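You operate a simulated robot arm through the tools that you are given. There is no shell and no other tool. Be economical: measure what you need, move in short steps, check, and stop when the job is done.

You run a simulated robot arm. Do the job below in one go: nothing can be reset, and whatever is moved stays where it is left.

Task
Take the small folded teal cloth and put it on the top of the steel cabinet. Then count the brushes on the top of the table by the fence, then put as many of the seal rings from the top of the table by the fence on the top of the bag table. Then take the bag on the top of the table by the fence and put it away on the top of the bag table. Then take the small purple tub on the top side shelf of the blue-band bin and put it away on the high shelf of the long steel table. Then push the door of the tall cabinet shut. Then close the drawer of the narrow steel table. Keep to this order. Set down upright: bag.

Only the result counts: the job must be done as asked and must still hold three seconds after the hand-in. Knocking over, shifting, dropping, spilling or breaking anything else fails it. Lids that push on must go on centred and level and be pressed home; caps that screw on are set level and turned clockwise until they are tight. Flat cloth is picked up by pressing the open fingertips on it (5 to 10 N) and closing them slowly along it; thin cloth reads only 2 to 8 mm in the jaws.

Robot
A 7-joint arm with a fingered hand on a trunk, on a base that drives. Base frame: it is fixed to the floor where the robot stands at the start and does not move with it; the origin is under the middle of the robot, x ahead of it, y to its left, z up; the surface under the hand at the start is at about z = 0.86. Units: m, rad, N and s.
With the tool pointing down near the work surface it reaches from about 0.8 to 0.92 m from the robot's upright axis, wherever it stands. Its first joint turns from -2.496 to 2.496 rad. Places, roughly: bag [1, -0.25, 1]; brush (11x5x5 cm) [0.6, -0.8, 0.9]; door of the tall cabinet [-9.1, -2.3, 0.9]; drawer of the narrow steel table [-10.2, -3.1, 0.8]; high shelf of the long steel table (82x15 cm) [-3.52, -9.08, 1.24]; seal ring (8x7x2 cm) [0.9, 0.1, 0.9]; small folded teal cloth (6x6x3 cm) [0.5, -0.2, 0.9]; small purple tub (11x7x7 cm) [-8.4, -3.8, 0.9]; top of the bag table [0.6, -3.4, 0.8]; top of the steel cabinet [0.6, -2.7, 1]. Payload 3 kg.
The TCP is the grasp point between the finger pads, 0.026 m short of the fingertips. In the tool frame z runs along the fingers and y along their closing line. Largest opening 0.148 m; the body of the gripper starts 0.073 m behind the TCP. The gripper is a hand of 3 fingers: y runs from the thumb to the fingers, the wrist lies at [0, 0, -0.229] in the tool frame.
Orientation is that of the tool frame in the base frame, as a unit quaternion [w, x, y, z]. With the fingers straight down and closing along the base's y, the tool's x points along the base's -x, its y along +y and its z along -z.

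Tools
- The arm moves only by the tool nudge_tool. Its argument "targets" is a list of rows, each an object (a shift or turn left out is 0) with "travel": the shift along the tool's x, y, z in units of 25 mm (1.0 is 25 mm), a list of three; "turn": the turn, a rotation vector about the tool's x, y, z in units of 6 degrees (1.0 is 6 degrees), a list of three. In form: [{"travel": [tx, ty, tz], "turn": [rx, ry, rz]}, ...]. A call has 1 to 10 rows; each row shifts and turns the commanded pose from where the row before left it, along the tool's axes as they then stand. A call with a number of a shift or a turn outside -1 to 1 is refused whole. Each row takes 0.2 s and may step no farther than 0.05 m and 0.15 rad from the row before; otherwise, the whole call is refused. Where a pose cannot be reached the arm comes as near as it can. A force on the tool above 40 N (or 10 N above the force at the start of the call, whichever is more), or a blocked arm, ends the call early, and 0.2 s more pass. In this call time passes only in rows, and 0.2 s behind the last. It gives the time, the measured TCP pose, the force on the tool (base axes), the opening and the grip force at its end, in the units of the frame above (readings bear some noise), with the torque about the TCP (base axes, N m) and any sound that the robot's microphone picked up, and new pictures: "views" is both (left out), scene, wrist or none.
- Cameras (640 x 400 px; columns grow to the right, rows downward): "scene" is now at [0.161, -0.0346, 1.6564]; the picture's right is [-0.38, -0.93, -0.00], its down [-0.72, 0.29, -0.63] and it looks along [0.59, -0.24, -0.77] (base axes); focal length 253 px, centre (320, 200). "wrist" rides on the gripper at [0.068, -0.039, -0.09] in the tool frame; the picture's right is [0.50, 0.87, 0.00], its down [-0.66, 0.38, -0.65] and it looks along [-0.57, 0.33, 0.76] (tool axes); focal length 222 px, centre (320, 200). There is no depth. A picture from a camera that has moved, and an enlarged one, comes with that camera's place and axes in the base frame and with its lens. The place of the scene camera against the robot may be out by one fixed shift of up to 0.025 m in any direction.
- slide_trunk(by): slides the trunk up (or, below 0, down) by that many m; the arm and the scene camera ride with it, the base frame stays. It gives what a move gives, with no picture.
- steer(legs): drives the robot by 1 to 6 legs, each [ahead, left, turn to the left] in m, m and rad, along the robot's own axes; the way and the turn of a leg run together, so that a leg with both is an arc; at most 1.5 m and 3.142 rad a leg. The arm and the cameras ride along, it lands a little off, and it stops where it bumps. It gives what a move gives, and a new picture of the scene camera.
- set_fingers(finger1, finger2, thumb_bend): sets how far each is bent, from 0 (flat) to 100 (curled in); at 30 the hand is open as for a grip, at 70 the pads meet at the TCP. One left out holds its place. A second passes; each finger stops where it meets its share of the squeeze, and holds until it gets a number again. It is the only way to open and close the hand. It gives what a move gives, with no picture; readings hold the bend of each and the force on the fingers (four entries, about 0 where the hand has none), thumb and palm.
- aim_head(pan, tilt): turns the head with the scene camera to pan (to the left, within 1.501 rad either way) and tilt (down, from -0.506 to 1.204), counted from straight ahead of the robot. It gives what a move gives, and a new picture of the scene camera.
- close_up(camera, box): a new picture of the part [left, top, right, bottom] of that camera's present view, enlarged. No time passes.
- close_job(): hands the job in; it is judged then, once.

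Go step by step. Nothing tells you exact positions but the pictures and the camera data: compare them with the known pose of the tool, close in by small moves and look again before you grip or let go. The budget is 186 turns and 260 pictures, counting those below and the enlarged ones. Unless the task says otherwise, let go and move clear before handing in.

The tools are called after "Emit:" as a command line: name --argument value ..., lists and objects as JSON in quotes. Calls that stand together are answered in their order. nudge_tool: Moves the arm, as the interface text tells. Its arguments: {"type":"object","properties":{"targets":{"type":"array","items":{"type":"object","properties":{"travel":{"type":"array","items":{"type":"number"}},"turn":{"type":"array","items":{"type":"number"}}}}},"views":{"type":"string","enum":["both","scene","wrist","none"]}},"required":["targets"]} The other tools are called the same way: slide_trunk (by) slides the trunk up or down; set_fingers (finger1, finger2, thumb_bend) moves the fingers one by one; steer (legs) drives the base; aim_head (pan, tilt) turns the head that bears the scene camera; close_up (camera, box) takes an enlarged picture of a part of a camera's view; close_job () hands the job in.

At the start:

```text
t: 0.0
tcp_pos: [0.8462, -0.3203, 1.1682]
orientation: [0.0, 0.0, 1.0, 0.0]
force: [-0.6, -0.6, 0.5]
ft_torque: [0.01, -0.03, -0.03]
gripper_width: 0.148
finger_force: 0.1
shape: jaw
bend: [30.0, 30.0, 30.0]
finger forces: [0.1, 0.0, 0.0, 0.1, 0.0, 0.0]
trunk travel left (down, up): [-0.575, 0.315]
robot x, y, heading: [-0.0011, 0.0006, 0.0]
head pan, tilt: [-0.386, 0.885]
```

scene: 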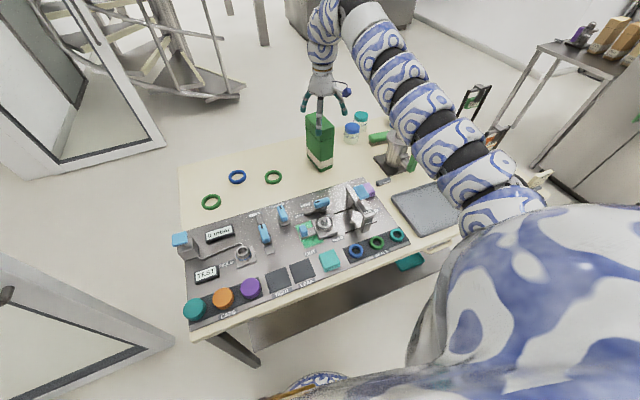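
wrist: 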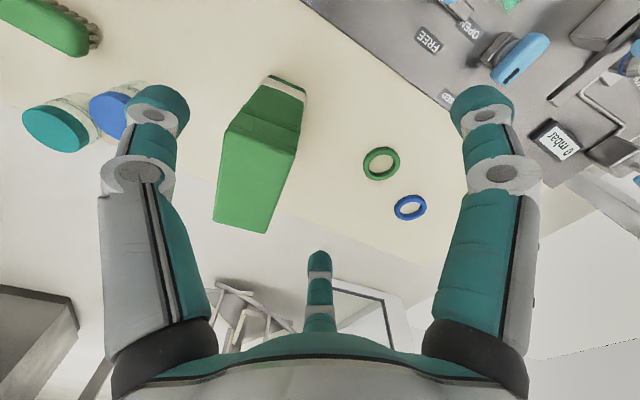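

I see the worktable with the teal cloth near (330,260), rings at the back left and a green brush-like thing right of the bag. First I look closer for brushes and rings.

Emit:
close_up --camera "scene" --box '[330, 80, 550, 280]'

Emit:
aim_head --pan -0.9 --tilt 0.7

```text
2.00 times, centred on (440, 180) of scene
camera zoom: at [0.161, -0.0346, 1.6564], right [-0.38, -0.93, 0.0], down [-0.72, 0.29, -0.63], along [0.59, -0.24, -0.77], focal length 506 px, centre (80, 240)
```

zoom: 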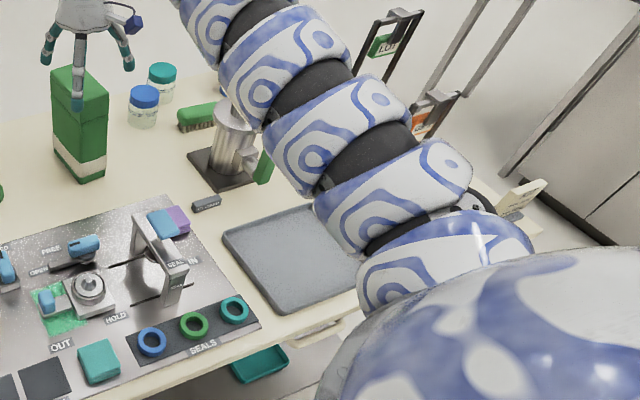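

```text
t: 0.9
tcp_pos: [0.8461, -0.3195, 1.1683]
orientation: [0.0, 0.0, 1.0, 0.0]
force: [-0.7, 0.4, 0.1]
ft_torque: [0.02, 0.01, 0.0]
gripper_width: 0.1477
finger_force: 0.2
shape: jaw
bend: [30.0, 30.0, 30.0]
finger forces: [0.0, 0.0, 0.0, 0.1, 0.1, 0.1]
trunk travel left (down, up): [-0.575, 0.315]
robot x, y, heading: [0.0001, 0.002, 0.003]
head pan, tilt: [-0.901, 0.7]
camera scene: at [0.1431, -0.0723, 1.6713], right [-0.78, -0.62, 0.0], down [-0.4, 0.5, -0.76], along [0.48, -0.6, -0.64], focal length 253 px, centre (320, 200)
```

scene: 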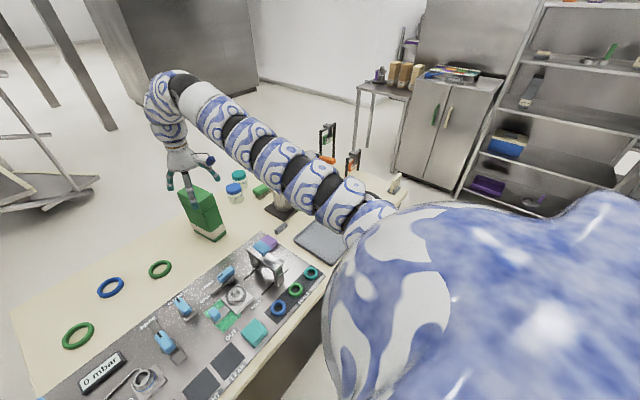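

The cloth sits at about (0.50, -0.21). Before backing up I look around both sides of the robot.

Emit:
aim_head --pan 1.5 --tilt 0.5

Emit:
aim_head --pan -1.5 --tilt 0.5

```text
t: 3.1
tcp_pos: [0.8451, -0.3191, 1.168]
orientation: [0.0, 0.0, 1.0, -0.001]
force: [-0.2, -0.8, 0.4]
ft_torque: [0.02, 0.02, 0.0]
gripper_width: 0.1477
finger_force: 0.0
shape: jaw
bend: [30.0, 30.0, 30.0]
finger forces: [0.1, 0.0, 0.0, 0.1, 0.0, 0.0]
trunk travel left (down, up): [-0.575, 0.315]
robot x, y, heading: [-0.0025, 0.0011, 0.001]
head pan, tilt: [1.499, 0.499]
camera scene: at [0.0969, 0.0849, 1.6891], right [1.0, -0.07, 0.0], down [-0.03, -0.48, -0.88], along [0.06, 0.88, -0.48], focal length 253 px, centre (320, 200)
```

scene: 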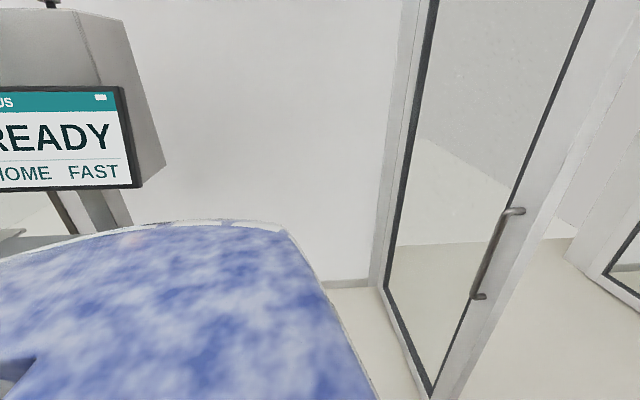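

```text
t: 5.7
tcp_pos: [0.8453, -0.3196, 1.1677]
orientation: [0.0, 0.0, 1.0, 0.0]
force: [-0.6, -0.4, -0.6]
ft_torque: [-0.01, -0.01, 0.02]
gripper_width: 0.1478
finger_force: 0.1
shape: jaw
bend: [30.0, 30.0, 30.0]
finger forces: [0.0, 0.0, 0.0, 0.0, 0.0, 0.0]
trunk travel left (down, up): [-0.575, 0.315]
robot x, y, heading: [-0.0003, -0.001, -0.001]
head pan, tilt: [-1.499, 0.499]
camera scene: at [0.0969, -0.0966, 1.6891], right [-1.0, -0.07, 0.0], down [-0.03, 0.48, -0.88], along [0.06, -0.88, -0.48], focal length 253 px, centre (320, 200)
```

scene: 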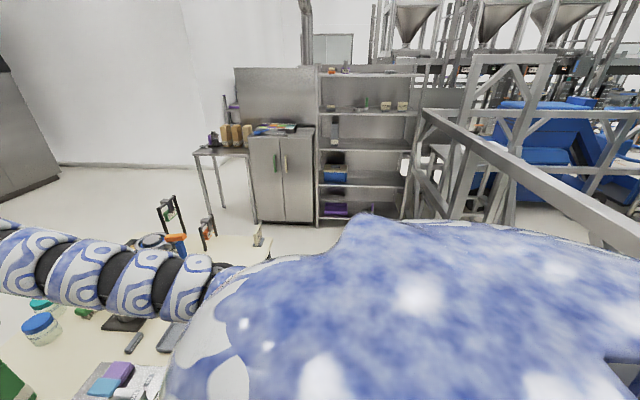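

The fence rail runs near x≈-1 behind me, so there is room to back up about 0.34 m. I shift the robot so the hand comes over the cloth.

Emit:
steer --legs '[[-0.34, 0.11, 0]]'

Emit:
aim_head --pan -0.4 --tilt 0.85

Emit:
close_up --camera "wrist" --box '[0, 0, 640, 400]'

```text
t: 8.1
tcp_pos: [0.5021, -0.2126, 1.1685]
orientation: [-0.001, 0.001, 1.0, -0.001]
force: [0.0, 0.3, -0.3]
ft_torque: [-0.01, -0.04, -0.04]
gripper_width: 0.1479
finger_force: 0.1
shape: jaw
bend: [30.0, 30.0, 30.0]
finger forces: [0.0, 0.0, 0.0, 0.1, 0.0, 0.0]
trunk travel left (down, up): [-0.575, 0.315]
robot x, y, heading: [-0.3382, 0.1103, -0.001]
head pan, tilt: [-1.499, 0.499]
camera scene: at [-0.2468, 0.013, 1.6892], right [-1.0, -0.07, 0.0], down [-0.03, 0.48, -0.88], along [0.06, -0.88, -0.48], focal length 253 px, centre (320, 200)
```

scene: 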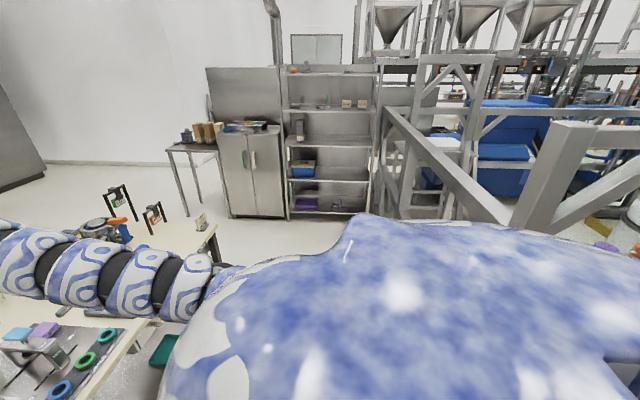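

```text
t: 9.4
tcp_pos: [0.5028, -0.2112, 1.1679]
orientation: [0.0, 0.001, 1.0, 0.0]
force: [0.6, -0.7, 0.1]
ft_torque: [0.02, -0.02, -0.03]
gripper_width: 0.1479
finger_force: 0.0
shape: jaw
bend: [30.0, 30.0, 30.0]
finger forces: [0.0, 0.0, 0.0, 0.0, 0.0, 0.0]
trunk travel left (down, up): [-0.575, 0.315]
robot x, y, heading: [-0.3463, 0.1103, -0.006]
head pan, tilt: [-0.4, 0.85]
camera scene: at [-0.1803, 0.0728, 1.6591], right [-0.39, -0.92, 0.0], down [-0.69, 0.29, -0.66], along [0.61, -0.26, -0.75], focal length 253 px, centre (320, 200)
```

scene: 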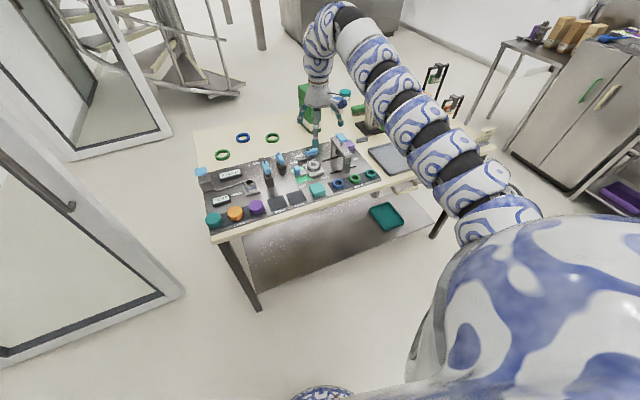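

```text
1.00 times, centred on (320, 200) of wrist (not enlarged: the box is as wide or as high as the picture)
camera zoom: at [0.4341, -0.2513, 1.2578], right [-0.5, 0.87, 0.0], down [0.66, 0.38, 0.65], along [0.57, 0.32, -0.76], focal length 222 px, centre (320, 200)
```

zoom: 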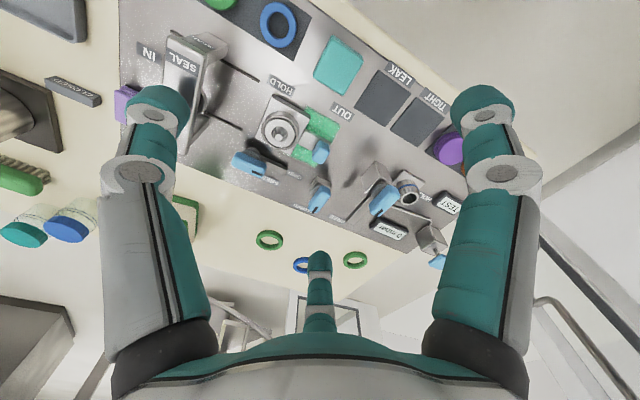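

From the wrist camera the cloth is at about (0.476, -0.200). I centre over it, pre-bend the fingers, lower partly and look again.

Emit:
set_fingers --finger1 42 --finger2 42 --thumb_bend 42

Emit:
slide_trunk --by -0.15

Emit:
nudge_tool --targets '[{"travel": [1, 0.45, 0]}]'

```text
t: 10.4
tcp_pos: [0.5025, -0.2122, 1.1695]
orientation: [0.0, 0.002, 1.0, 0.001]
force: [-0.2, 0.6, -0.8]
ft_torque: [0.01, -0.03, 0.0]
gripper_width: 0.089
finger_force: 0.0
shape: fingers
bend: [42.0, 42.0, 42.0]
finger forces: [0.0, 0.0, 0.0, 0.1, 0.0, 0.0]
trunk travel left (down, up): [-0.575, 0.315]
robot x, y, heading: [-0.3441, 0.1115, -0.007]
head pan, tilt: [-0.4, 0.85]
```

```text
t: 12.1
tcp_pos: [0.5032, -0.2116, 1.0173]
orientation: [0.0, 0.0, 1.0, 0.0]
force: [-0.8, -0.2, 0.0]
ft_torque: [0.03, -0.01, -0.02]
gripper_width: 0.0892
finger_force: 0.1
shape: fingers
bend: [42.0, 42.0, 42.0]
finger forces: [0.1, 0.0, 0.0, 0.0, 0.0, 0.0]
trunk travel left (down, up): [-0.425, 0.465]
robot x, y, heading: [-0.3454, 0.105, 0.001]
head pan, tilt: [-0.4, 0.85]
```

```text
t: 12.5
tcp_pos: [0.4777, -0.2006, 1.0188]
orientation: [0.0, 0.0, 1.0, -0.001]
force: [0.5, -0.1, 0.0]
ft_torque: [0.0, 0.02, 0.01]
gripper_width: 0.0892
finger_force: 0.1
shape: fingers
bend: [42.0, 42.0, 42.0]
finger forces: [0.0, 0.0, 0.1, 0.0, 0.0, 0.0]
trunk travel left (down, up): [-0.425, 0.465]
robot x, y, heading: [-0.3456, 0.1093, 0.001]
head pan, tilt: [-0.4, 0.85]
camera scene: at [-0.1802, 0.0737, 1.5092], right [-0.39, -0.92, 0.0], down [-0.69, 0.29, -0.66], along [0.61, -0.26, -0.75], focal length 253 px, centre (320, 200)
camera wrist: at [0.4094, -0.2388, 1.108], right [-0.5, 0.87, 0.0], down [0.66, 0.38, 0.65], along [0.57, 0.32, -0.76], focal length 222 px, centre (320, 200)
```

scene: 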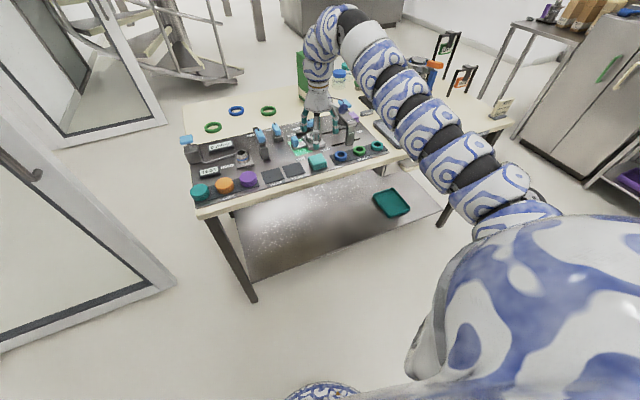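
wrist: 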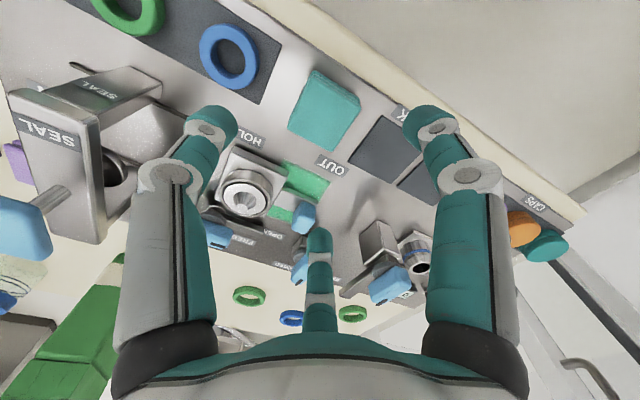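

The cloth is at about (0.472, -0.199), clear of the SEAL handle. I lower onto it.

Emit:
nudge_tool --targets '[{"travel": [0.22, 0, 1]}, {"travel": [0, 0, 1]}, {"travel": [0, 0, 1]}, {"travel": [0, 0, 0.9]}]' --views "wrist"

```text
t: 13.5
tcp_pos: [0.4719, -0.2054, 0.9863]
orientation: [0.0, 0.003, 1.0, 0.0]
force: [-0.6, -0.7, -1.0]
ft_torque: [0.0, -0.02, -0.02]
gripper_width: 0.089
finger_force: 0.0
shape: fingers
bend: [42.0, 42.0, 42.0]
finger forces: [0.0, 0.0, 0.1, 0.0, 0.0, 0.1]
out of reach, approached as far as the arm can: row 2, 3, 4
trunk travel left (down, up): [-0.425, 0.465]
robot x, y, heading: [-0.3408, 0.1083, 0.002]
head pan, tilt: [-0.4, 0.85]
camera wrist: at [0.4037, -0.2448, 1.0761], right [-0.49, 0.87, 0.0], down [0.66, 0.37, 0.65], along [0.57, 0.32, -0.76], focal length 222 px, centre (320, 200)
```

wrist: 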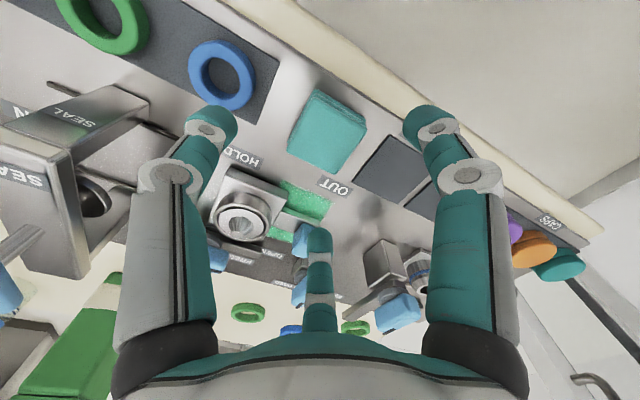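

The arm hit its limit, so I use the trunk to lower the rest.

Emit:
slide_trunk --by -0.06

Emit:
nudge_tool --targets '[{"travel": [0, 0.25, 0]}]' --views "wrist"

```text
t: 14.5
tcp_pos: [0.4711, -0.2056, 0.9265]
orientation: [0.0, 0.003, 1.0, -0.001]
force: [0.4, -0.6, 0.9]
ft_torque: [0.01, -0.03, -0.01]
gripper_width: 0.0891
finger_force: 0.0
shape: fingers
bend: [42.0, 42.0, 42.0]
finger forces: [0.0, 0.0, 0.1, 0.0, 0.0, 0.0]
trunk travel left (down, up): [-0.365, 0.525]
robot x, y, heading: [-0.3446, 0.1106, -0.003]
head pan, tilt: [-0.4, 0.85]
```

```text
t: 14.9
tcp_pos: [0.4721, -0.2027, 0.9258]
orientation: [-0.003, 0.005, 1.0, 0.001]
force: [0.4, -0.7, 1.3]
ft_torque: [0.0, 0.01, -0.02]
gripper_width: 0.0891
finger_force: 0.1
shape: fingers
bend: [42.0, 42.0, 42.0]
finger forces: [0.0, 0.0, 0.0, 0.0, 0.0, 0.0]
trunk travel left (down, up): [-0.365, 0.525]
robot x, y, heading: [-0.3393, 0.109, -0.003]
head pan, tilt: [-0.4, 0.85]
camera wrist: at [0.404, -0.2392, 1.0162], right [-0.49, 0.87, 0.0], down [0.66, 0.37, 0.65], along [0.57, 0.32, -0.76], focal length 222 px, centre (320, 200)
```

wrist: 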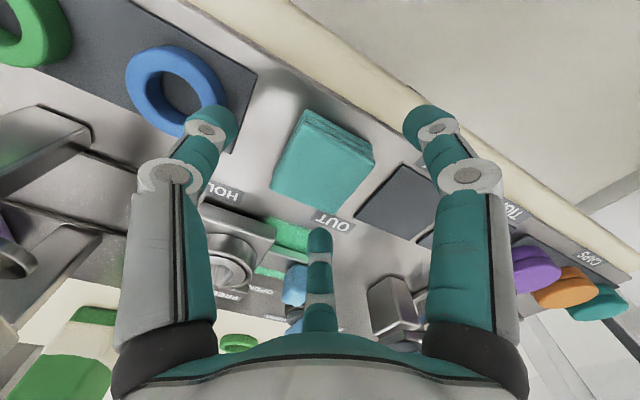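

Cloth is centred between the fingertips. I lower to about z 0.90 and close.

Emit:
slide_trunk --by -0.026

Emit:
set_fingers --finger1 60 --finger2 60 --thumb_bend 60

Emit:
close_up --camera "wrist" --box '[0, 0, 640, 400]'

```text
t: 15.7
tcp_pos: [0.4718, -0.1999, 0.9034]
orientation: [-0.001, 0.003, 1.0, 0.0]
force: [5.4, 3.6, 19.8]
ft_torque: [-1.24, -0.15, 0.31]
gripper_width: 0.0902
finger_force: 10.2
shape: fingers
bend: [42.0, 42.0, 42.0]
finger forces: [0.1, 0.0, 0.0, 0.1, 20.0, 0.1]
trunk travel left (down, up): [-0.339, 0.551]
robot x, y, heading: [-0.3433, 0.1091, -0.002]
head pan, tilt: [-0.4, 0.85]
```

```text
t: 16.6
tcp_pos: [0.4715, -0.2002, 0.9024]
orientation: [-0.001, 0.004, 1.0, 0.0]
force: [9.0, -10.1, 36.9]
ft_torque: [-2.67, -0.25, 0.5]
gripper_width: 0.066
finger_force: 24.3
shape: fingers
bend: [53.0, 53.0, 49.0]
finger forces: [6.3, 6.4, 0.1, 0.0, 36.9, 0.0]
trunk travel left (down, up): [-0.339, 0.551]
robot x, y, heading: [-0.3393, 0.1102, -0.003]
head pan, tilt: [-0.4, 0.85]
```

```text
1.00 times, centred on (320, 200) of wrist (not enlarged: the box is as wide or as high as the picture)
camera zoom: at [0.4026, -0.2391, 0.9923], right [-0.49, 0.87, 0.0], down [0.66, 0.37, 0.65], along [0.57, 0.32, -0.76], focal length 222 px, centre (320, 200)
```

zoom: 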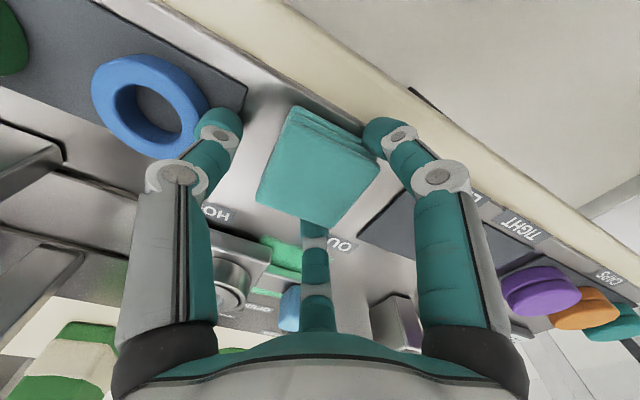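

The thumb is pressing down on the plate. I raise a little, then close further.

Emit:
slide_trunk --by 0.009

Emit:
set_fingers --finger1 60 --finger2 60 --thumb_bend 60

Emit:
close_up --camera "wrist" --box '[0, 0, 640, 400]'

```text
t: 17.2
tcp_pos: [0.4722, -0.1983, 0.908]
orientation: [-0.003, 0.004, 1.0, 0.002]
force: [-0.3, 0.3, -0.6]
ft_torque: [0.01, 0.01, 0.03]
gripper_width: 0.0486
finger_force: 8.6
shape: fingers
bend: [53.0, 53.0, 55.0]
finger forces: [6.9, 7.1, 0.0, 0.1, 3.0, 0.0]
trunk travel left (down, up): [-0.348, 0.542]
robot x, y, heading: [-0.3409, 0.107, -0.002]
head pan, tilt: [-0.4, 0.85]
```

```text
t: 18.2
tcp_pos: [0.4726, -0.2001, 0.9097]
orientation: [-0.003, 0.004, 1.0, 0.0]
force: [0.8, -0.2, -0.7]
ft_torque: [-0.02, 0.01, 0.0]
gripper_width: 0.0481
finger_force: 7.6
shape: fingers
bend: [52.0, 52.0, 57.0]
finger forces: [5.9, 6.0, 0.0, 0.0, 4.7, 0.0]
trunk travel left (down, up): [-0.348, 0.542]
robot x, y, heading: [-0.3432, 0.1133, -0.006]
head pan, tilt: [-0.4, 0.85]
```

```text
1.00 times, centred on (320, 200) of wrist (not enlarged: the box is as wide or as high as the picture)
camera zoom: at [0.4041, -0.2391, 0.9992], right [-0.49, 0.87, 0.0], down [0.66, 0.37, 0.65], along [0.57, 0.32, -0.76], focal length 222 px, centre (320, 200)
```

zoom: 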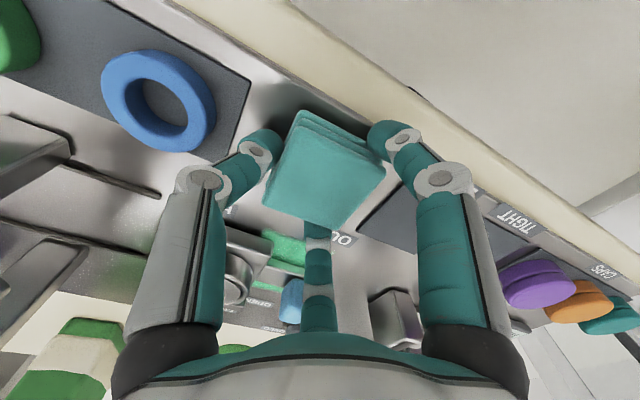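

All three fingers now touch the cloth (about 6 N). I squeeze a bit more and lift.

Emit:
set_fingers --finger1 64 --finger2 64 --thumb_bend 66

Emit:
slide_trunk --by 0.1

Emit:
close_up --camera "wrist" --box '[0, 0, 640, 400]'

```text
t: 19.2
tcp_pos: [0.4717, -0.2007, 0.9087]
orientation: [-0.002, 0.005, 1.0, 0.001]
force: [0.0, -0.1, -0.4]
ft_torque: [-0.01, 0.06, -0.01]
gripper_width: 0.0325
finger_force: 9.2
shape: fingers
bend: [56.0, 55.0, 64.0]
finger forces: [7.1, 7.5, 0.0, 0.0, 3.8, 0.0]
trunk travel left (down, up): [-0.348, 0.542]
robot x, y, heading: [-0.3396, 0.1068, -0.002]
head pan, tilt: [-0.4, 0.85]
```

```text
t: 20.6
tcp_pos: [0.4721, -0.2005, 1.0093]
orientation: [-0.002, 0.004, 1.0, 0.0]
force: [-0.2, -0.2, -0.2]
ft_torque: [0.02, -0.08, -0.06]
gripper_width: 0.032
finger_force: 9.5
shape: fingers
bend: [56.0, 55.0, 64.0]
finger forces: [7.1, 7.7, 0.0, 0.0, 3.3, 0.0]
trunk travel left (down, up): [-0.448, 0.442]
robot x, y, heading: [-0.3402, 0.1111, -0.007]
head pan, tilt: [-0.4, 0.85]
```

```text
1.00 times, centred on (320, 200) of wrist (not enlarged: the box is as wide or as high as the picture)
camera zoom: at [0.4041, -0.2392, 1.099], right [-0.49, 0.87, 0.0], down [0.66, 0.37, 0.65], along [0.57, 0.32, -0.76], focal length 222 px, centre (320, 200)
```

zoom: 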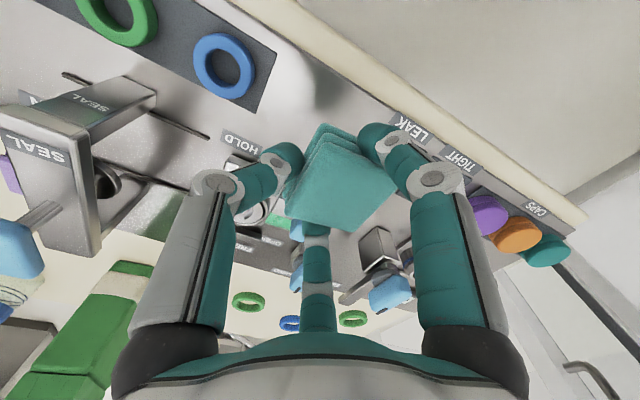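

Cloth is held. I raise the trunk well above everything and drive along the table toward the steel cabinet, checking midway.

Emit:
slide_trunk --by 0.3

Emit:
steer --legs '[[0, -1.2, 0]]'

Emit:
aim_head --pan -1.0 --tilt 0.6

```text
t: 23.6
tcp_pos: [0.4711, -0.2011, 1.3092]
orientation: [-0.003, 0.005, 1.0, 0.001]
force: [0.6, -0.5, 0.0]
ft_torque: [0.01, -0.05, 0.03]
gripper_width: 0.0309
finger_force: 8.4
shape: fingers
bend: [56.0, 55.0, 64.0]
finger forces: [7.0, 7.8, 0.0, 0.0, 2.9, 0.1]
trunk travel left (down, up): [-0.748, 0.142]
robot x, y, heading: [-0.3456, 0.1113, -0.003]
head pan, tilt: [-0.4, 0.85]
```

```text
t: 29.7
tcp_pos: [0.4697, -1.4062, 1.3089]
orientation: [-0.003, 0.004, 1.0, 0.001]
force: [0.3, -0.5, -1.5]
ft_torque: [0.01, -0.13, -0.03]
gripper_width: 0.0286
finger_force: 7.9
shape: fingers
bend: [56.0, 56.0, 65.0]
finger forces: [7.2, 8.0, 0.0, 0.1, 1.1, 0.0]
trunk travel left (down, up): [-0.748, 0.142]
robot x, y, heading: [-0.3429, -1.1021, -0.002]
head pan, tilt: [-0.4, 0.85]
camera scene: at [-0.183, -1.1347, 1.8321], right [-0.39, -0.92, 0.0], down [-0.69, 0.29, -0.66], along [0.61, -0.26, -0.75], focal length 253 px, centre (320, 200)
```

scene: 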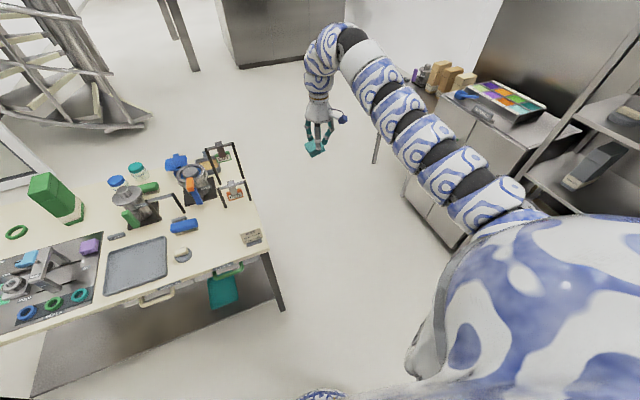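

```text
t: 30.7
tcp_pos: [0.47, -1.4071, 1.3095]
orientation: [-0.003, 0.003, 1.0, 0.001]
force: [0.0, 0.1, 0.1]
ft_torque: [0.01, -0.12, 0.01]
gripper_width: 0.0282
finger_force: 8.3
shape: fingers
bend: [56.0, 56.0, 66.0]
finger forces: [7.0, 8.2, 0.0, 0.0, 0.8, 0.1]
trunk travel left (down, up): [-0.748, 0.142]
robot x, y, heading: [-0.3461, -1.0971, 0.0]
head pan, tilt: [-1.0, 0.6]
camera scene: at [-0.2073, -1.1781, 1.853], right [-0.84, -0.54, 0.0], down [-0.31, 0.48, -0.82], along [0.45, -0.69, -0.57], focal length 253 px, centre (320, 200)
```

scene: 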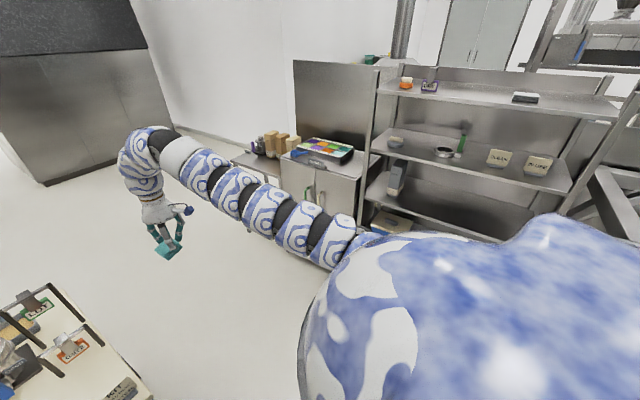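

The thumb grip is weakening, so I tighten it, then get a clear look at the cabinet top.

Emit:
set_fingers --finger1 62 --finger2 62 --thumb_bend 74

Emit:
close_up --camera "wrist" --box '[160, 50, 480, 250]'

Emit:
close_up --camera "scene" --box '[220, 80, 420, 220]'

```text
t: 31.7
tcp_pos: [0.4705, -1.4066, 1.3098]
orientation: [-0.003, 0.003, 1.0, 0.001]
force: [-1.0, -0.9, -0.2]
ft_torque: [-0.01, 0.0, 0.06]
gripper_width: 0.0269
finger_force: 10.0
shape: fingers
bend: [55.0, 54.0, 69.0]
finger forces: [6.7, 7.1, 0.1, 0.1, 5.8, 0.0]
trunk travel left (down, up): [-0.748, 0.142]
robot x, y, heading: [-0.344, -1.1001, -0.001]
head pan, tilt: [-1.0, 0.6]
```

```text
2.00 times, centred on (320, 150) of wrist
camera zoom: at [0.4019, -1.4454, 1.3992], right [-0.49, 0.87, 0.0], down [0.66, 0.37, 0.65], along [0.57, 0.32, -0.76], focal length 444 px, centre (320, 300)
```

zoom: 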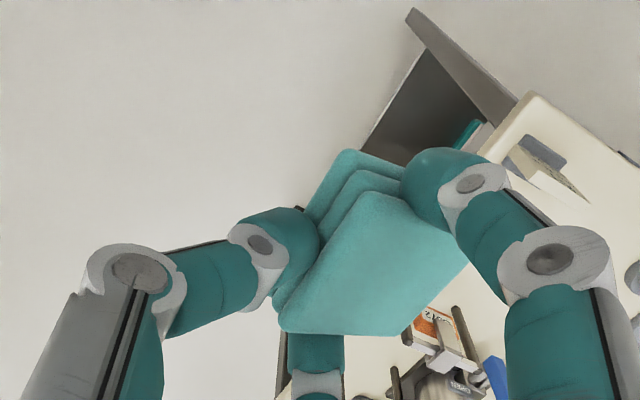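

```text
2.86 times, centred on (320, 150) of scene
camera zoom: at [-0.2074, -1.1782, 1.853], right [-0.84, -0.54, 0.0], down [-0.3, 0.48, -0.82], along [0.44, -0.69, -0.57], focal length 724 px, centre (320, 343)
```

zoom: 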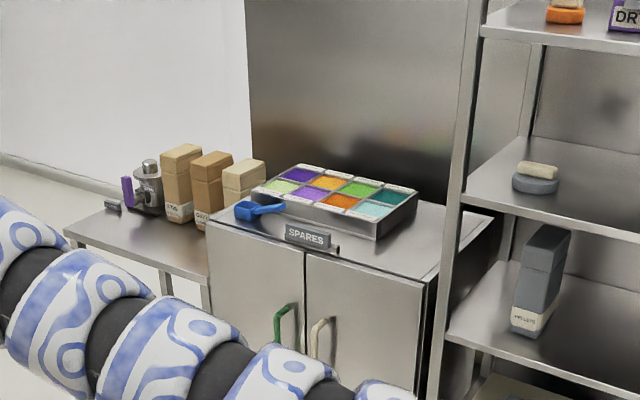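

The cabinet faces me along -y with a free strip right of the colour tray near (0.48, -2.75). I drive round to face the cabinet from the front.

Emit:
steer --legs '[[0, -0.5, 0], [1.13, 0, 0], [0, 0, -1.571]]'

Emit:
aim_head --pan 0.0 --tilt 0.6

```text
t: 43.8
tcp_pos: [0.4703, -2.413, 1.3094]
orientation: [-0.001, 0.711, 0.703, 0.003]
force: [-0.1, -0.3, 0.7]
ft_torque: [-0.03, 0.04, -0.01]
gripper_width: 0.027
finger_force: 10.0
shape: fingers
bend: [55.0, 54.0, 69.0]
finger forces: [6.8, 7.3, 0.1, 0.1, 5.8, 0.0]
trunk travel left (down, up): [-0.748, 0.142]
robot x, y, heading: [0.7802, -1.5965, -1.572]
head pan, tilt: [-1.0, 0.6]
camera scene: at [0.7157, -1.7325, 1.853], right [-0.54, 0.84, 0.0], down [0.48, 0.3, -0.82], along [-0.7, -0.44, -0.57], focal length 253 px, centre (320, 200)
```

scene: 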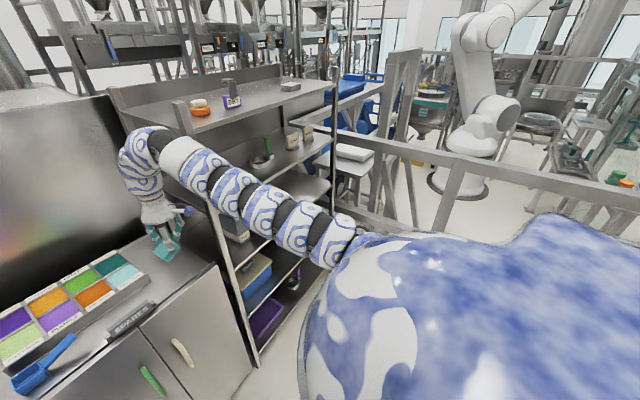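

```text
t: 45.1
tcp_pos: [0.4699, -2.4135, 1.3089]
orientation: [-0.001, 0.71, 0.704, 0.003]
force: [-0.2, -0.3, -1.3]
ft_torque: [0.01, 0.04, 0.02]
gripper_width: 0.027
finger_force: 9.7
shape: fingers
bend: [55.0, 54.0, 69.0]
finger forces: [6.8, 7.3, 0.0, 0.1, 5.8, 0.0]
trunk travel left (down, up): [-0.748, 0.142]
robot x, y, heading: [0.781, -1.6017, -1.571]
head pan, tilt: [0.0, 0.6]
camera scene: at [0.7901, -1.7736, 1.853], right [-1.0, 0.0, 0.0], down [0.0, 0.57, -0.82], along [0.0, -0.82, -0.57], focal length 253 px, centre (320, 200)
```

scene: 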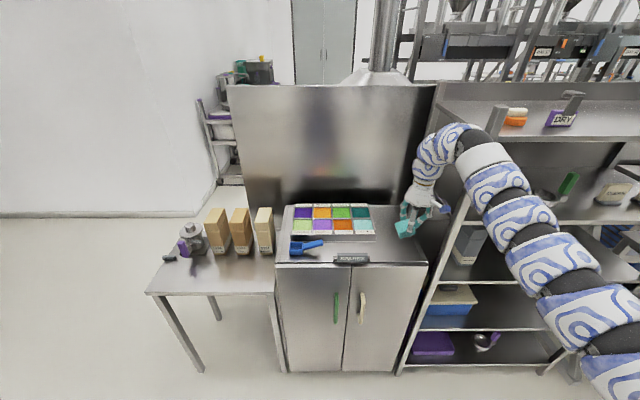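

Cabinet top spans about x 0.36–0.97, y -2.52 to -2.93; the tray's right edge is near x 0.52. I aim the cloth at (0.50, -2.61), in front of the tray.

Emit:
steer --legs '[[0.195, 0.03, 0]]'

Emit:
close_up --camera "wrist" --box '[0, 0, 640, 400]'

Emit:
aim_head --pan -0.4 --tilt 0.8

```text
t: 46.7
tcp_pos: [0.4999, -2.6132, 1.3089]
orientation: [-0.002, 0.71, 0.704, 0.003]
force: [0.0, -0.7, -0.5]
ft_torque: [0.03, 0.01, 0.01]
gripper_width: 0.0269
finger_force: 10.6
shape: fingers
bend: [55.0, 54.0, 69.0]
finger forces: [6.9, 7.3, 0.1, 0.0, 5.7, 0.0]
trunk travel left (down, up): [-0.748, 0.142]
robot x, y, heading: [0.8101, -1.8037, -1.573]
head pan, tilt: [0.0, 0.6]
camera scene: at [0.8193, -1.973, 1.8528], right [-1.0, 0.0, 0.0], down [0.0, 0.57, -0.82], along [0.0, -0.82, -0.57], focal length 253 px, centre (320, 200)
```

scene: 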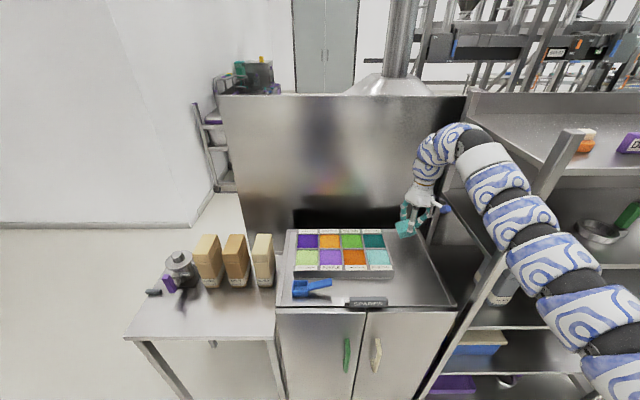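

```text
1.00 times, centred on (320, 200) of wrist (not enlarged: the box is as wide or as high as the picture)
camera zoom: at [0.4603, -2.5457, 1.3984], right [0.87, 0.49, 0.0], down [0.37, -0.66, 0.65], along [0.32, -0.57, -0.76], focal length 222 px, centre (320, 200)
```

zoom: 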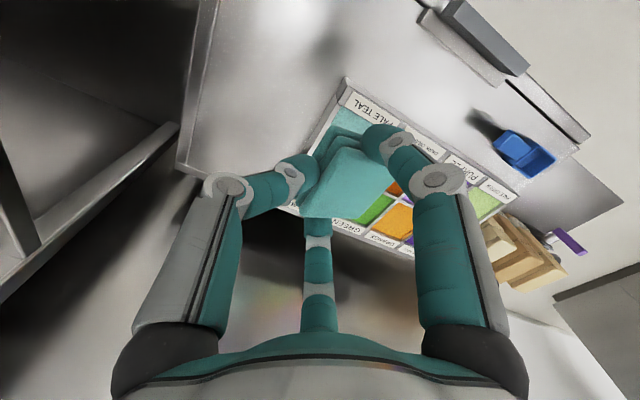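

```text
t: 47.5
tcp_pos: [0.499, -2.6113, 1.3086]
orientation: [-0.002, 0.71, 0.705, 0.002]
force: [-1.2, 0.2, -0.8]
ft_torque: [-0.05, 0.0, 0.03]
gripper_width: 0.0266
finger_force: 9.5
shape: fingers
bend: [55.0, 54.0, 69.0]
finger forces: [6.8, 7.3, 0.0, 0.0, 5.8, 0.0]
trunk travel left (down, up): [-0.748, 0.142]
robot x, y, heading: [0.8107, -1.7982, -1.577]
head pan, tilt: [-0.4, 0.799]
camera scene: at [0.7878, -1.9573, 1.8361], right [-0.92, 0.39, 0.0], down [0.28, 0.66, -0.7], along [-0.27, -0.64, -0.72], focal length 253 px, centre (320, 200)
```

scene: 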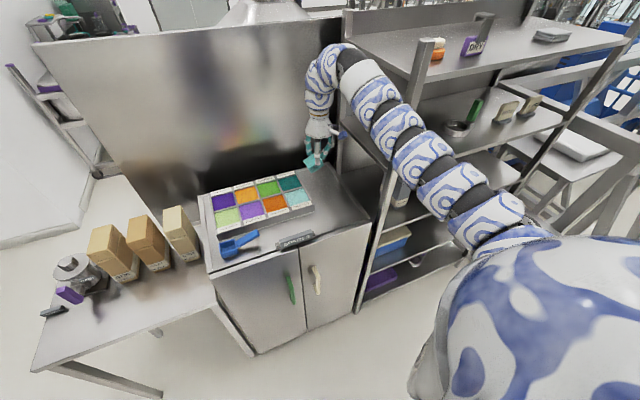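

By the wrist camera the tray front is at y≈-2.59 and right edge x≈0.53, so I shift to (0.465, -2.55) and lower in stages.

Emit:
nudge_tool --targets '[{"travel": [0.8, -0.45, 0]}, {"travel": [0.8, -0.45, 0]}, {"travel": [0.8, -0.45, 0]}]' --views "none"

Emit:
slide_trunk --by -0.2

Emit:
close_up --camera "wrist" --box '[0, 0, 640, 400]'

Emit:
close_up --camera "scene" --box '[180, 80, 420, 260]'

```text
t: 48.4
tcp_pos: [0.4986, -2.6127, 1.3091]
orientation: [-0.001, 0.71, 0.704, 0.002]
force: [-0.5, -0.5, 0.1]
ft_torque: [-0.01, 0.01, -0.02]
gripper_width: 0.0269
finger_force: 9.7
shape: fingers
bend: [55.0, 54.0, 69.0]
finger forces: [6.8, 7.4, 0.1, 0.0, 5.7, 0.1]
out of reach, approached as far as the arm can: row 1, 2, 3
trunk travel left (down, up): [-0.748, 0.142]
robot x, y, heading: [0.8118, -1.7994, -1.575]
head pan, tilt: [-0.4, 0.799]
```

```text
t: 50.5
tcp_pos: [0.4986, -2.611, 1.1098]
orientation: [0.0, 0.711, 0.703, 0.002]
force: [-4.7, -0.8, 6.7]
ft_torque: [-0.03, -0.13, -0.01]
gripper_width: 0.0265
finger_force: 11.2
shape: fingers
bend: [54.0, 54.0, 69.0]
finger forces: [8.0, 8.4, 0.1, 0.0, 6.7, 0.0]
trunk travel left (down, up): [-0.548, 0.342]
robot x, y, heading: [0.8087, -1.7949, -1.573]
head pan, tilt: [-0.4, 0.799]
```

```text
1.00 times, centred on (320, 200) of wrist (not enlarged: the box is as wide or as high as the picture)
camera zoom: at [0.4594, -2.5437, 1.1996], right [0.87, 0.49, 0.0], down [0.37, -0.66, 0.65], along [0.32, -0.57, -0.76], focal length 222 px, centre (320, 200)
```

zoom: 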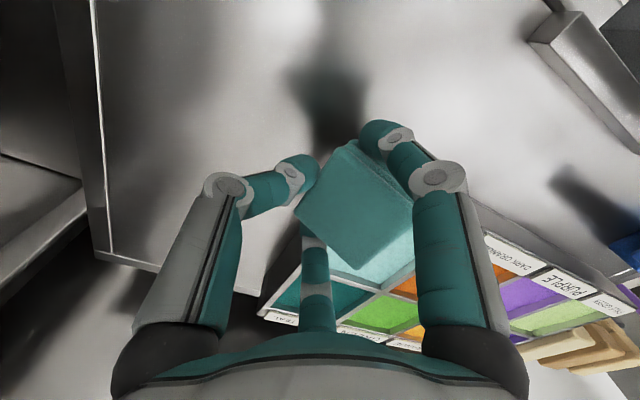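

```text
2.22 times, centred on (300, 170) of scene
camera zoom: at [0.7874, -1.9563, 1.6363], right [-0.92, 0.39, 0.0], down [0.28, 0.66, -0.7], along [-0.27, -0.64, -0.72], focal length 563 px, centre (364, 267)
```

zoom: 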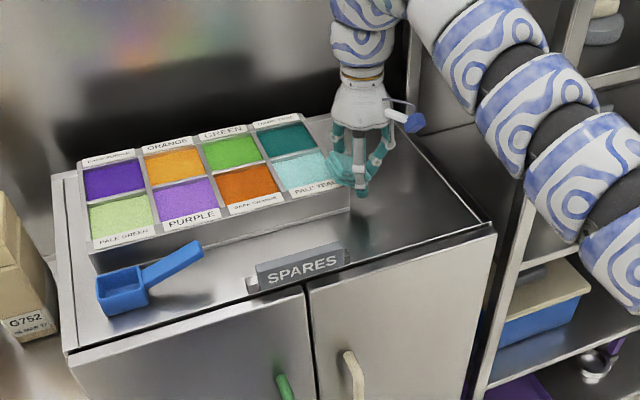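

The nudge was out of reach and the cloth brushes the tray, so I raise and reposition with the base instead.

Emit:
slide_trunk --by 0.06

Emit:
steer --legs '[[-0.075, -0.025, 0]]'

Emit:
close_up --camera "wrist" --box '[0, 0, 640, 400]'

Emit:
close_up --camera "scene" --box '[180, 80, 420, 260]'

```text
t: 51.5
tcp_pos: [0.5005, -2.6119, 1.1683]
orientation: [-0.001, 0.71, 0.704, 0.002]
force: [0.6, 0.4, -0.3]
ft_torque: [0.01, 0.01, 0.01]
gripper_width: 0.0258
finger_force: 9.8
shape: fingers
bend: [54.0, 54.0, 72.0]
finger forces: [7.9, 8.2, 0.0, 0.0, 3.8, 0.0]
trunk travel left (down, up): [-0.608, 0.282]
robot x, y, heading: [0.8105, -1.7998, -1.57]
head pan, tilt: [-0.4, 0.799]
```

```text
t: 52.6
tcp_pos: [0.4747, -2.5345, 1.1696]
orientation: [0.0, 0.71, 0.704, 0.002]
force: [-0.1, 0.2, -0.3]
ft_torque: [-0.06, 0.04, -0.01]
gripper_width: 0.0256
finger_force: 9.4
shape: fingers
bend: [54.0, 54.0, 72.0]
finger forces: [7.7, 8.1, 0.0, 0.0, 3.8, 0.0]
trunk travel left (down, up): [-0.608, 0.282]
robot x, y, heading: [0.7867, -1.7216, -1.575]
head pan, tilt: [-0.4, 0.799]
camera scene: at [0.7626, -1.8798, 1.6963], right [-0.92, 0.39, 0.0], down [0.28, 0.66, -0.7], along [-0.27, -0.64, -0.72], focal length 253 px, centre (320, 200)
```

scene: 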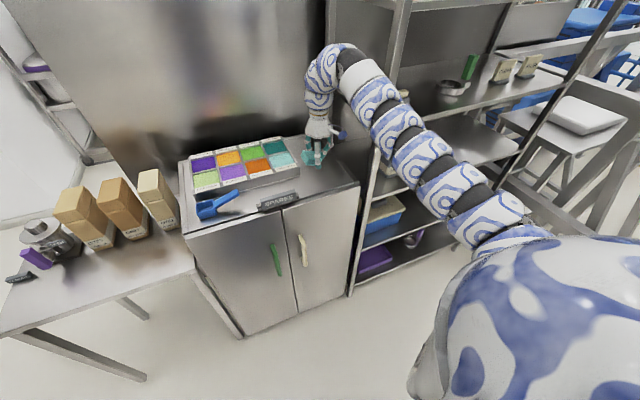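

```text
1.00 times, centred on (320, 200) of wrist (not enlarged: the box is as wide or as high as the picture)
camera zoom: at [0.4352, -2.4677, 1.2599], right [0.87, 0.49, 0.0], down [0.37, -0.66, 0.65], along [0.32, -0.57, -0.76], focal length 222 px, centre (320, 200)
```

zoom: 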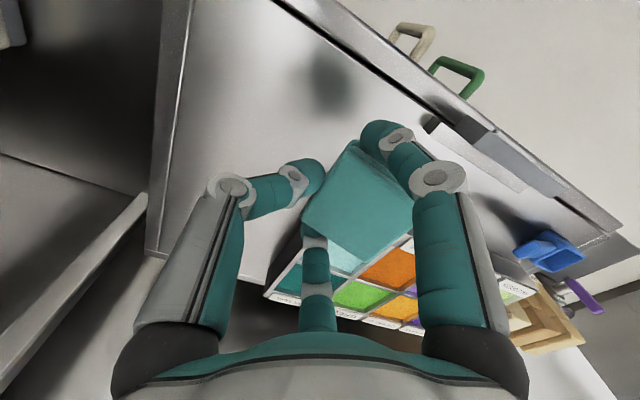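

```text
2.22 times, centred on (300, 170) of scene
camera zoom: at [0.7626, -1.8798, 1.6963], right [-0.92, 0.39, 0.0], down [0.28, 0.66, -0.7], along [-0.27, -0.64, -0.72], focal length 563 px, centre (364, 267)
```

zoom: 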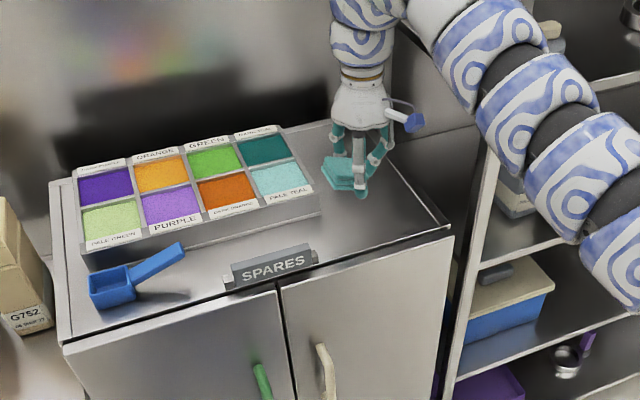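

The hand is over the free front-right corner, about 5 cm from the front edge. I shift 2 cm right and lower gently.

Emit:
steer --legs '[[0, -0.02, 0]]'

Emit:
slide_trunk --by -0.1

Emit:
close_up --camera "wrist" --box '[0, 0, 640, 400]'

Emit:
close_up --camera "scene" --box '[220, 80, 400, 215]'

```text
t: 53.4
tcp_pos: [0.4521, -2.5351, 1.1685]
orientation: [0.0, 0.711, 0.703, 0.003]
force: [-0.7, 1.3, -0.3]
ft_torque: [0.02, 0.02, -0.01]
gripper_width: 0.0257
finger_force: 10.2
shape: fingers
bend: [54.0, 54.0, 72.0]
finger forces: [7.7, 8.1, 0.0, 0.1, 3.8, 0.1]
trunk travel left (down, up): [-0.608, 0.282]
robot x, y, heading: [0.7621, -1.7208, -1.571]
head pan, tilt: [-0.4, 0.799]
camera scene: at [0.7409, -1.8814, 1.6961], right [-0.92, 0.39, 0.0], down [0.28, 0.66, -0.7], along [-0.27, -0.64, -0.72], focal length 253 px, centre (320, 200)
```

scene: 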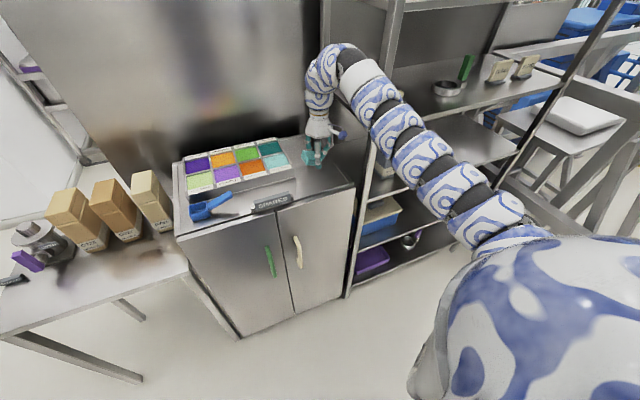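

```text
t: 54.7
tcp_pos: [0.4547, -2.5359, 1.075]
orientation: [0.0, 0.711, 0.703, -0.001]
force: [-1.9, -4.7, 37.9]
ft_torque: [-0.5, -0.75, -0.05]
gripper_width: 0.0244
finger_force: 28.2
shape: fingers
bend: [54.0, 53.0, 73.0]
finger forces: [22.6, 29.8, 0.0, 0.0, 3.7, 0.0]
trunk travel left (down, up): [-0.508, 0.382]
robot x, y, heading: [0.7616, -1.7207, -1.582]
head pan, tilt: [-0.4, 0.799]
```

```text
1.00 times, centred on (320, 200) of wrist (not enlarged: the box is as wide or as high as the picture)
camera zoom: at [0.4156, -2.4668, 1.1631], right [0.87, 0.49, 0.0], down [0.37, -0.66, 0.66], along [0.32, -0.57, -0.76], focal length 222 px, centre (320, 200)
```

zoom: 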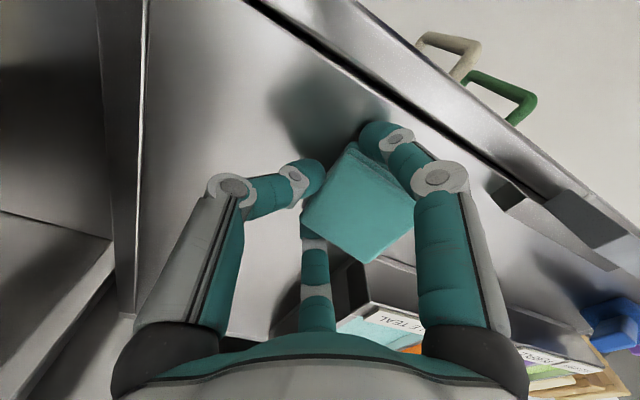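

```text
2.96 times, centred on (310, 148) of scene
camera zoom: at [0.744, -1.8779, 1.5972], right [-0.92, 0.39, 0.0], down [0.28, 0.66, -0.7], along [-0.27, -0.64, -0.72], focal length 750 px, centre (350, 356)
```

zoom: 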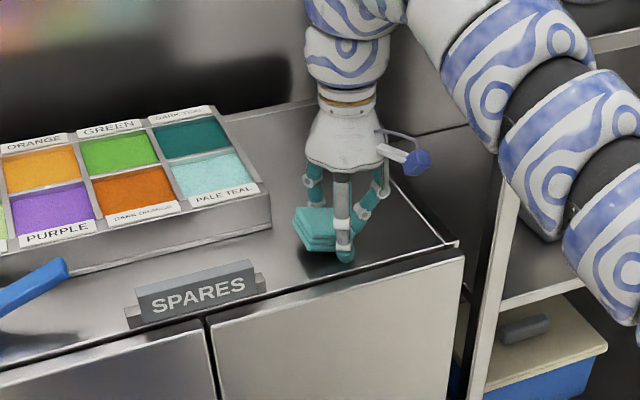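

The cloth is down on the top. I relieve the pressure slightly, then open the fingers a little.

Emit:
slide_trunk --by 0.012

Emit:
set_fingers --finger1 40 --finger2 40 --thumb_bend 45

Emit:
close_up --camera "wrist" --box '[0, 0, 640, 400]'

Emit:
close_up --camera "scene" --box '[220, 80, 400, 215]'

```text
t: 55.3
tcp_pos: [0.4546, -2.5359, 1.0808]
orientation: [-0.001, 0.71, 0.704, 0.002]
force: [-0.2, -0.1, 0.1]
ft_torque: [-0.01, 0.01, 0.0]
gripper_width: 0.0252
finger_force: 8.6
shape: fingers
bend: [54.0, 53.0, 73.0]
finger forces: [7.3, 7.6, 0.0, 0.0, 3.0, 0.1]
trunk travel left (down, up): [-0.52, 0.37]
robot x, y, heading: [0.766, -1.719, -1.571]
head pan, tilt: [-0.4, 0.799]
```

```text
t: 56.3
tcp_pos: [0.4547, -2.5366, 1.0815]
orientation: [0.0, 0.71, 0.704, 0.002]
force: [0.1, 1.1, 0.7]
ft_torque: [-0.01, 0.01, -0.01]
gripper_width: 0.0861
finger_force: 0.1
shape: fingers
bend: [40.0, 40.0, 45.0]
finger forces: [0.1, 0.1, 0.0, 0.0, 0.0, 0.1]
trunk travel left (down, up): [-0.52, 0.37]
robot x, y, heading: [0.7633, -1.7225, -1.574]
head pan, tilt: [-0.4, 0.799]
```

```text
1.00 times, centred on (320, 200) of wrist (not enlarged: the box is as wide or as high as the picture)
camera zoom: at [0.4149, -2.4687, 1.1713], right [0.87, 0.49, 0.0], down [0.37, -0.66, 0.65], along [0.32, -0.57, -0.76], focal length 222 px, centre (320, 200)
```

zoom: 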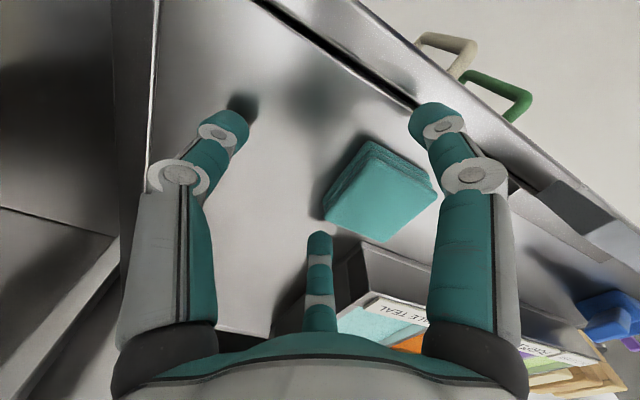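

```text
2.96 times, centred on (310, 148) of scene
camera zoom: at [0.7428, -1.8813, 1.6081], right [-0.92, 0.39, 0.0], down [0.28, 0.66, -0.7], along [-0.27, -0.64, -0.72], focal length 750 px, centre (350, 356)
```

zoom: 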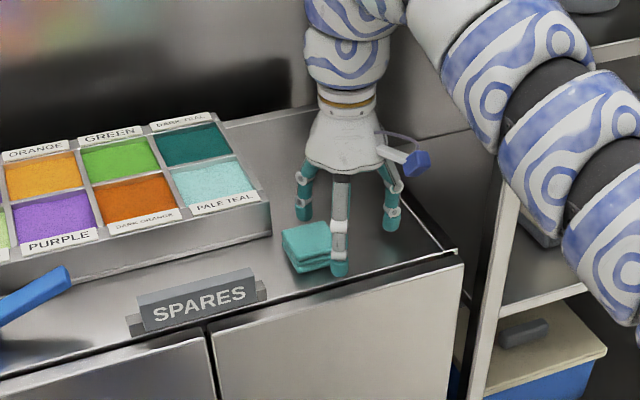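

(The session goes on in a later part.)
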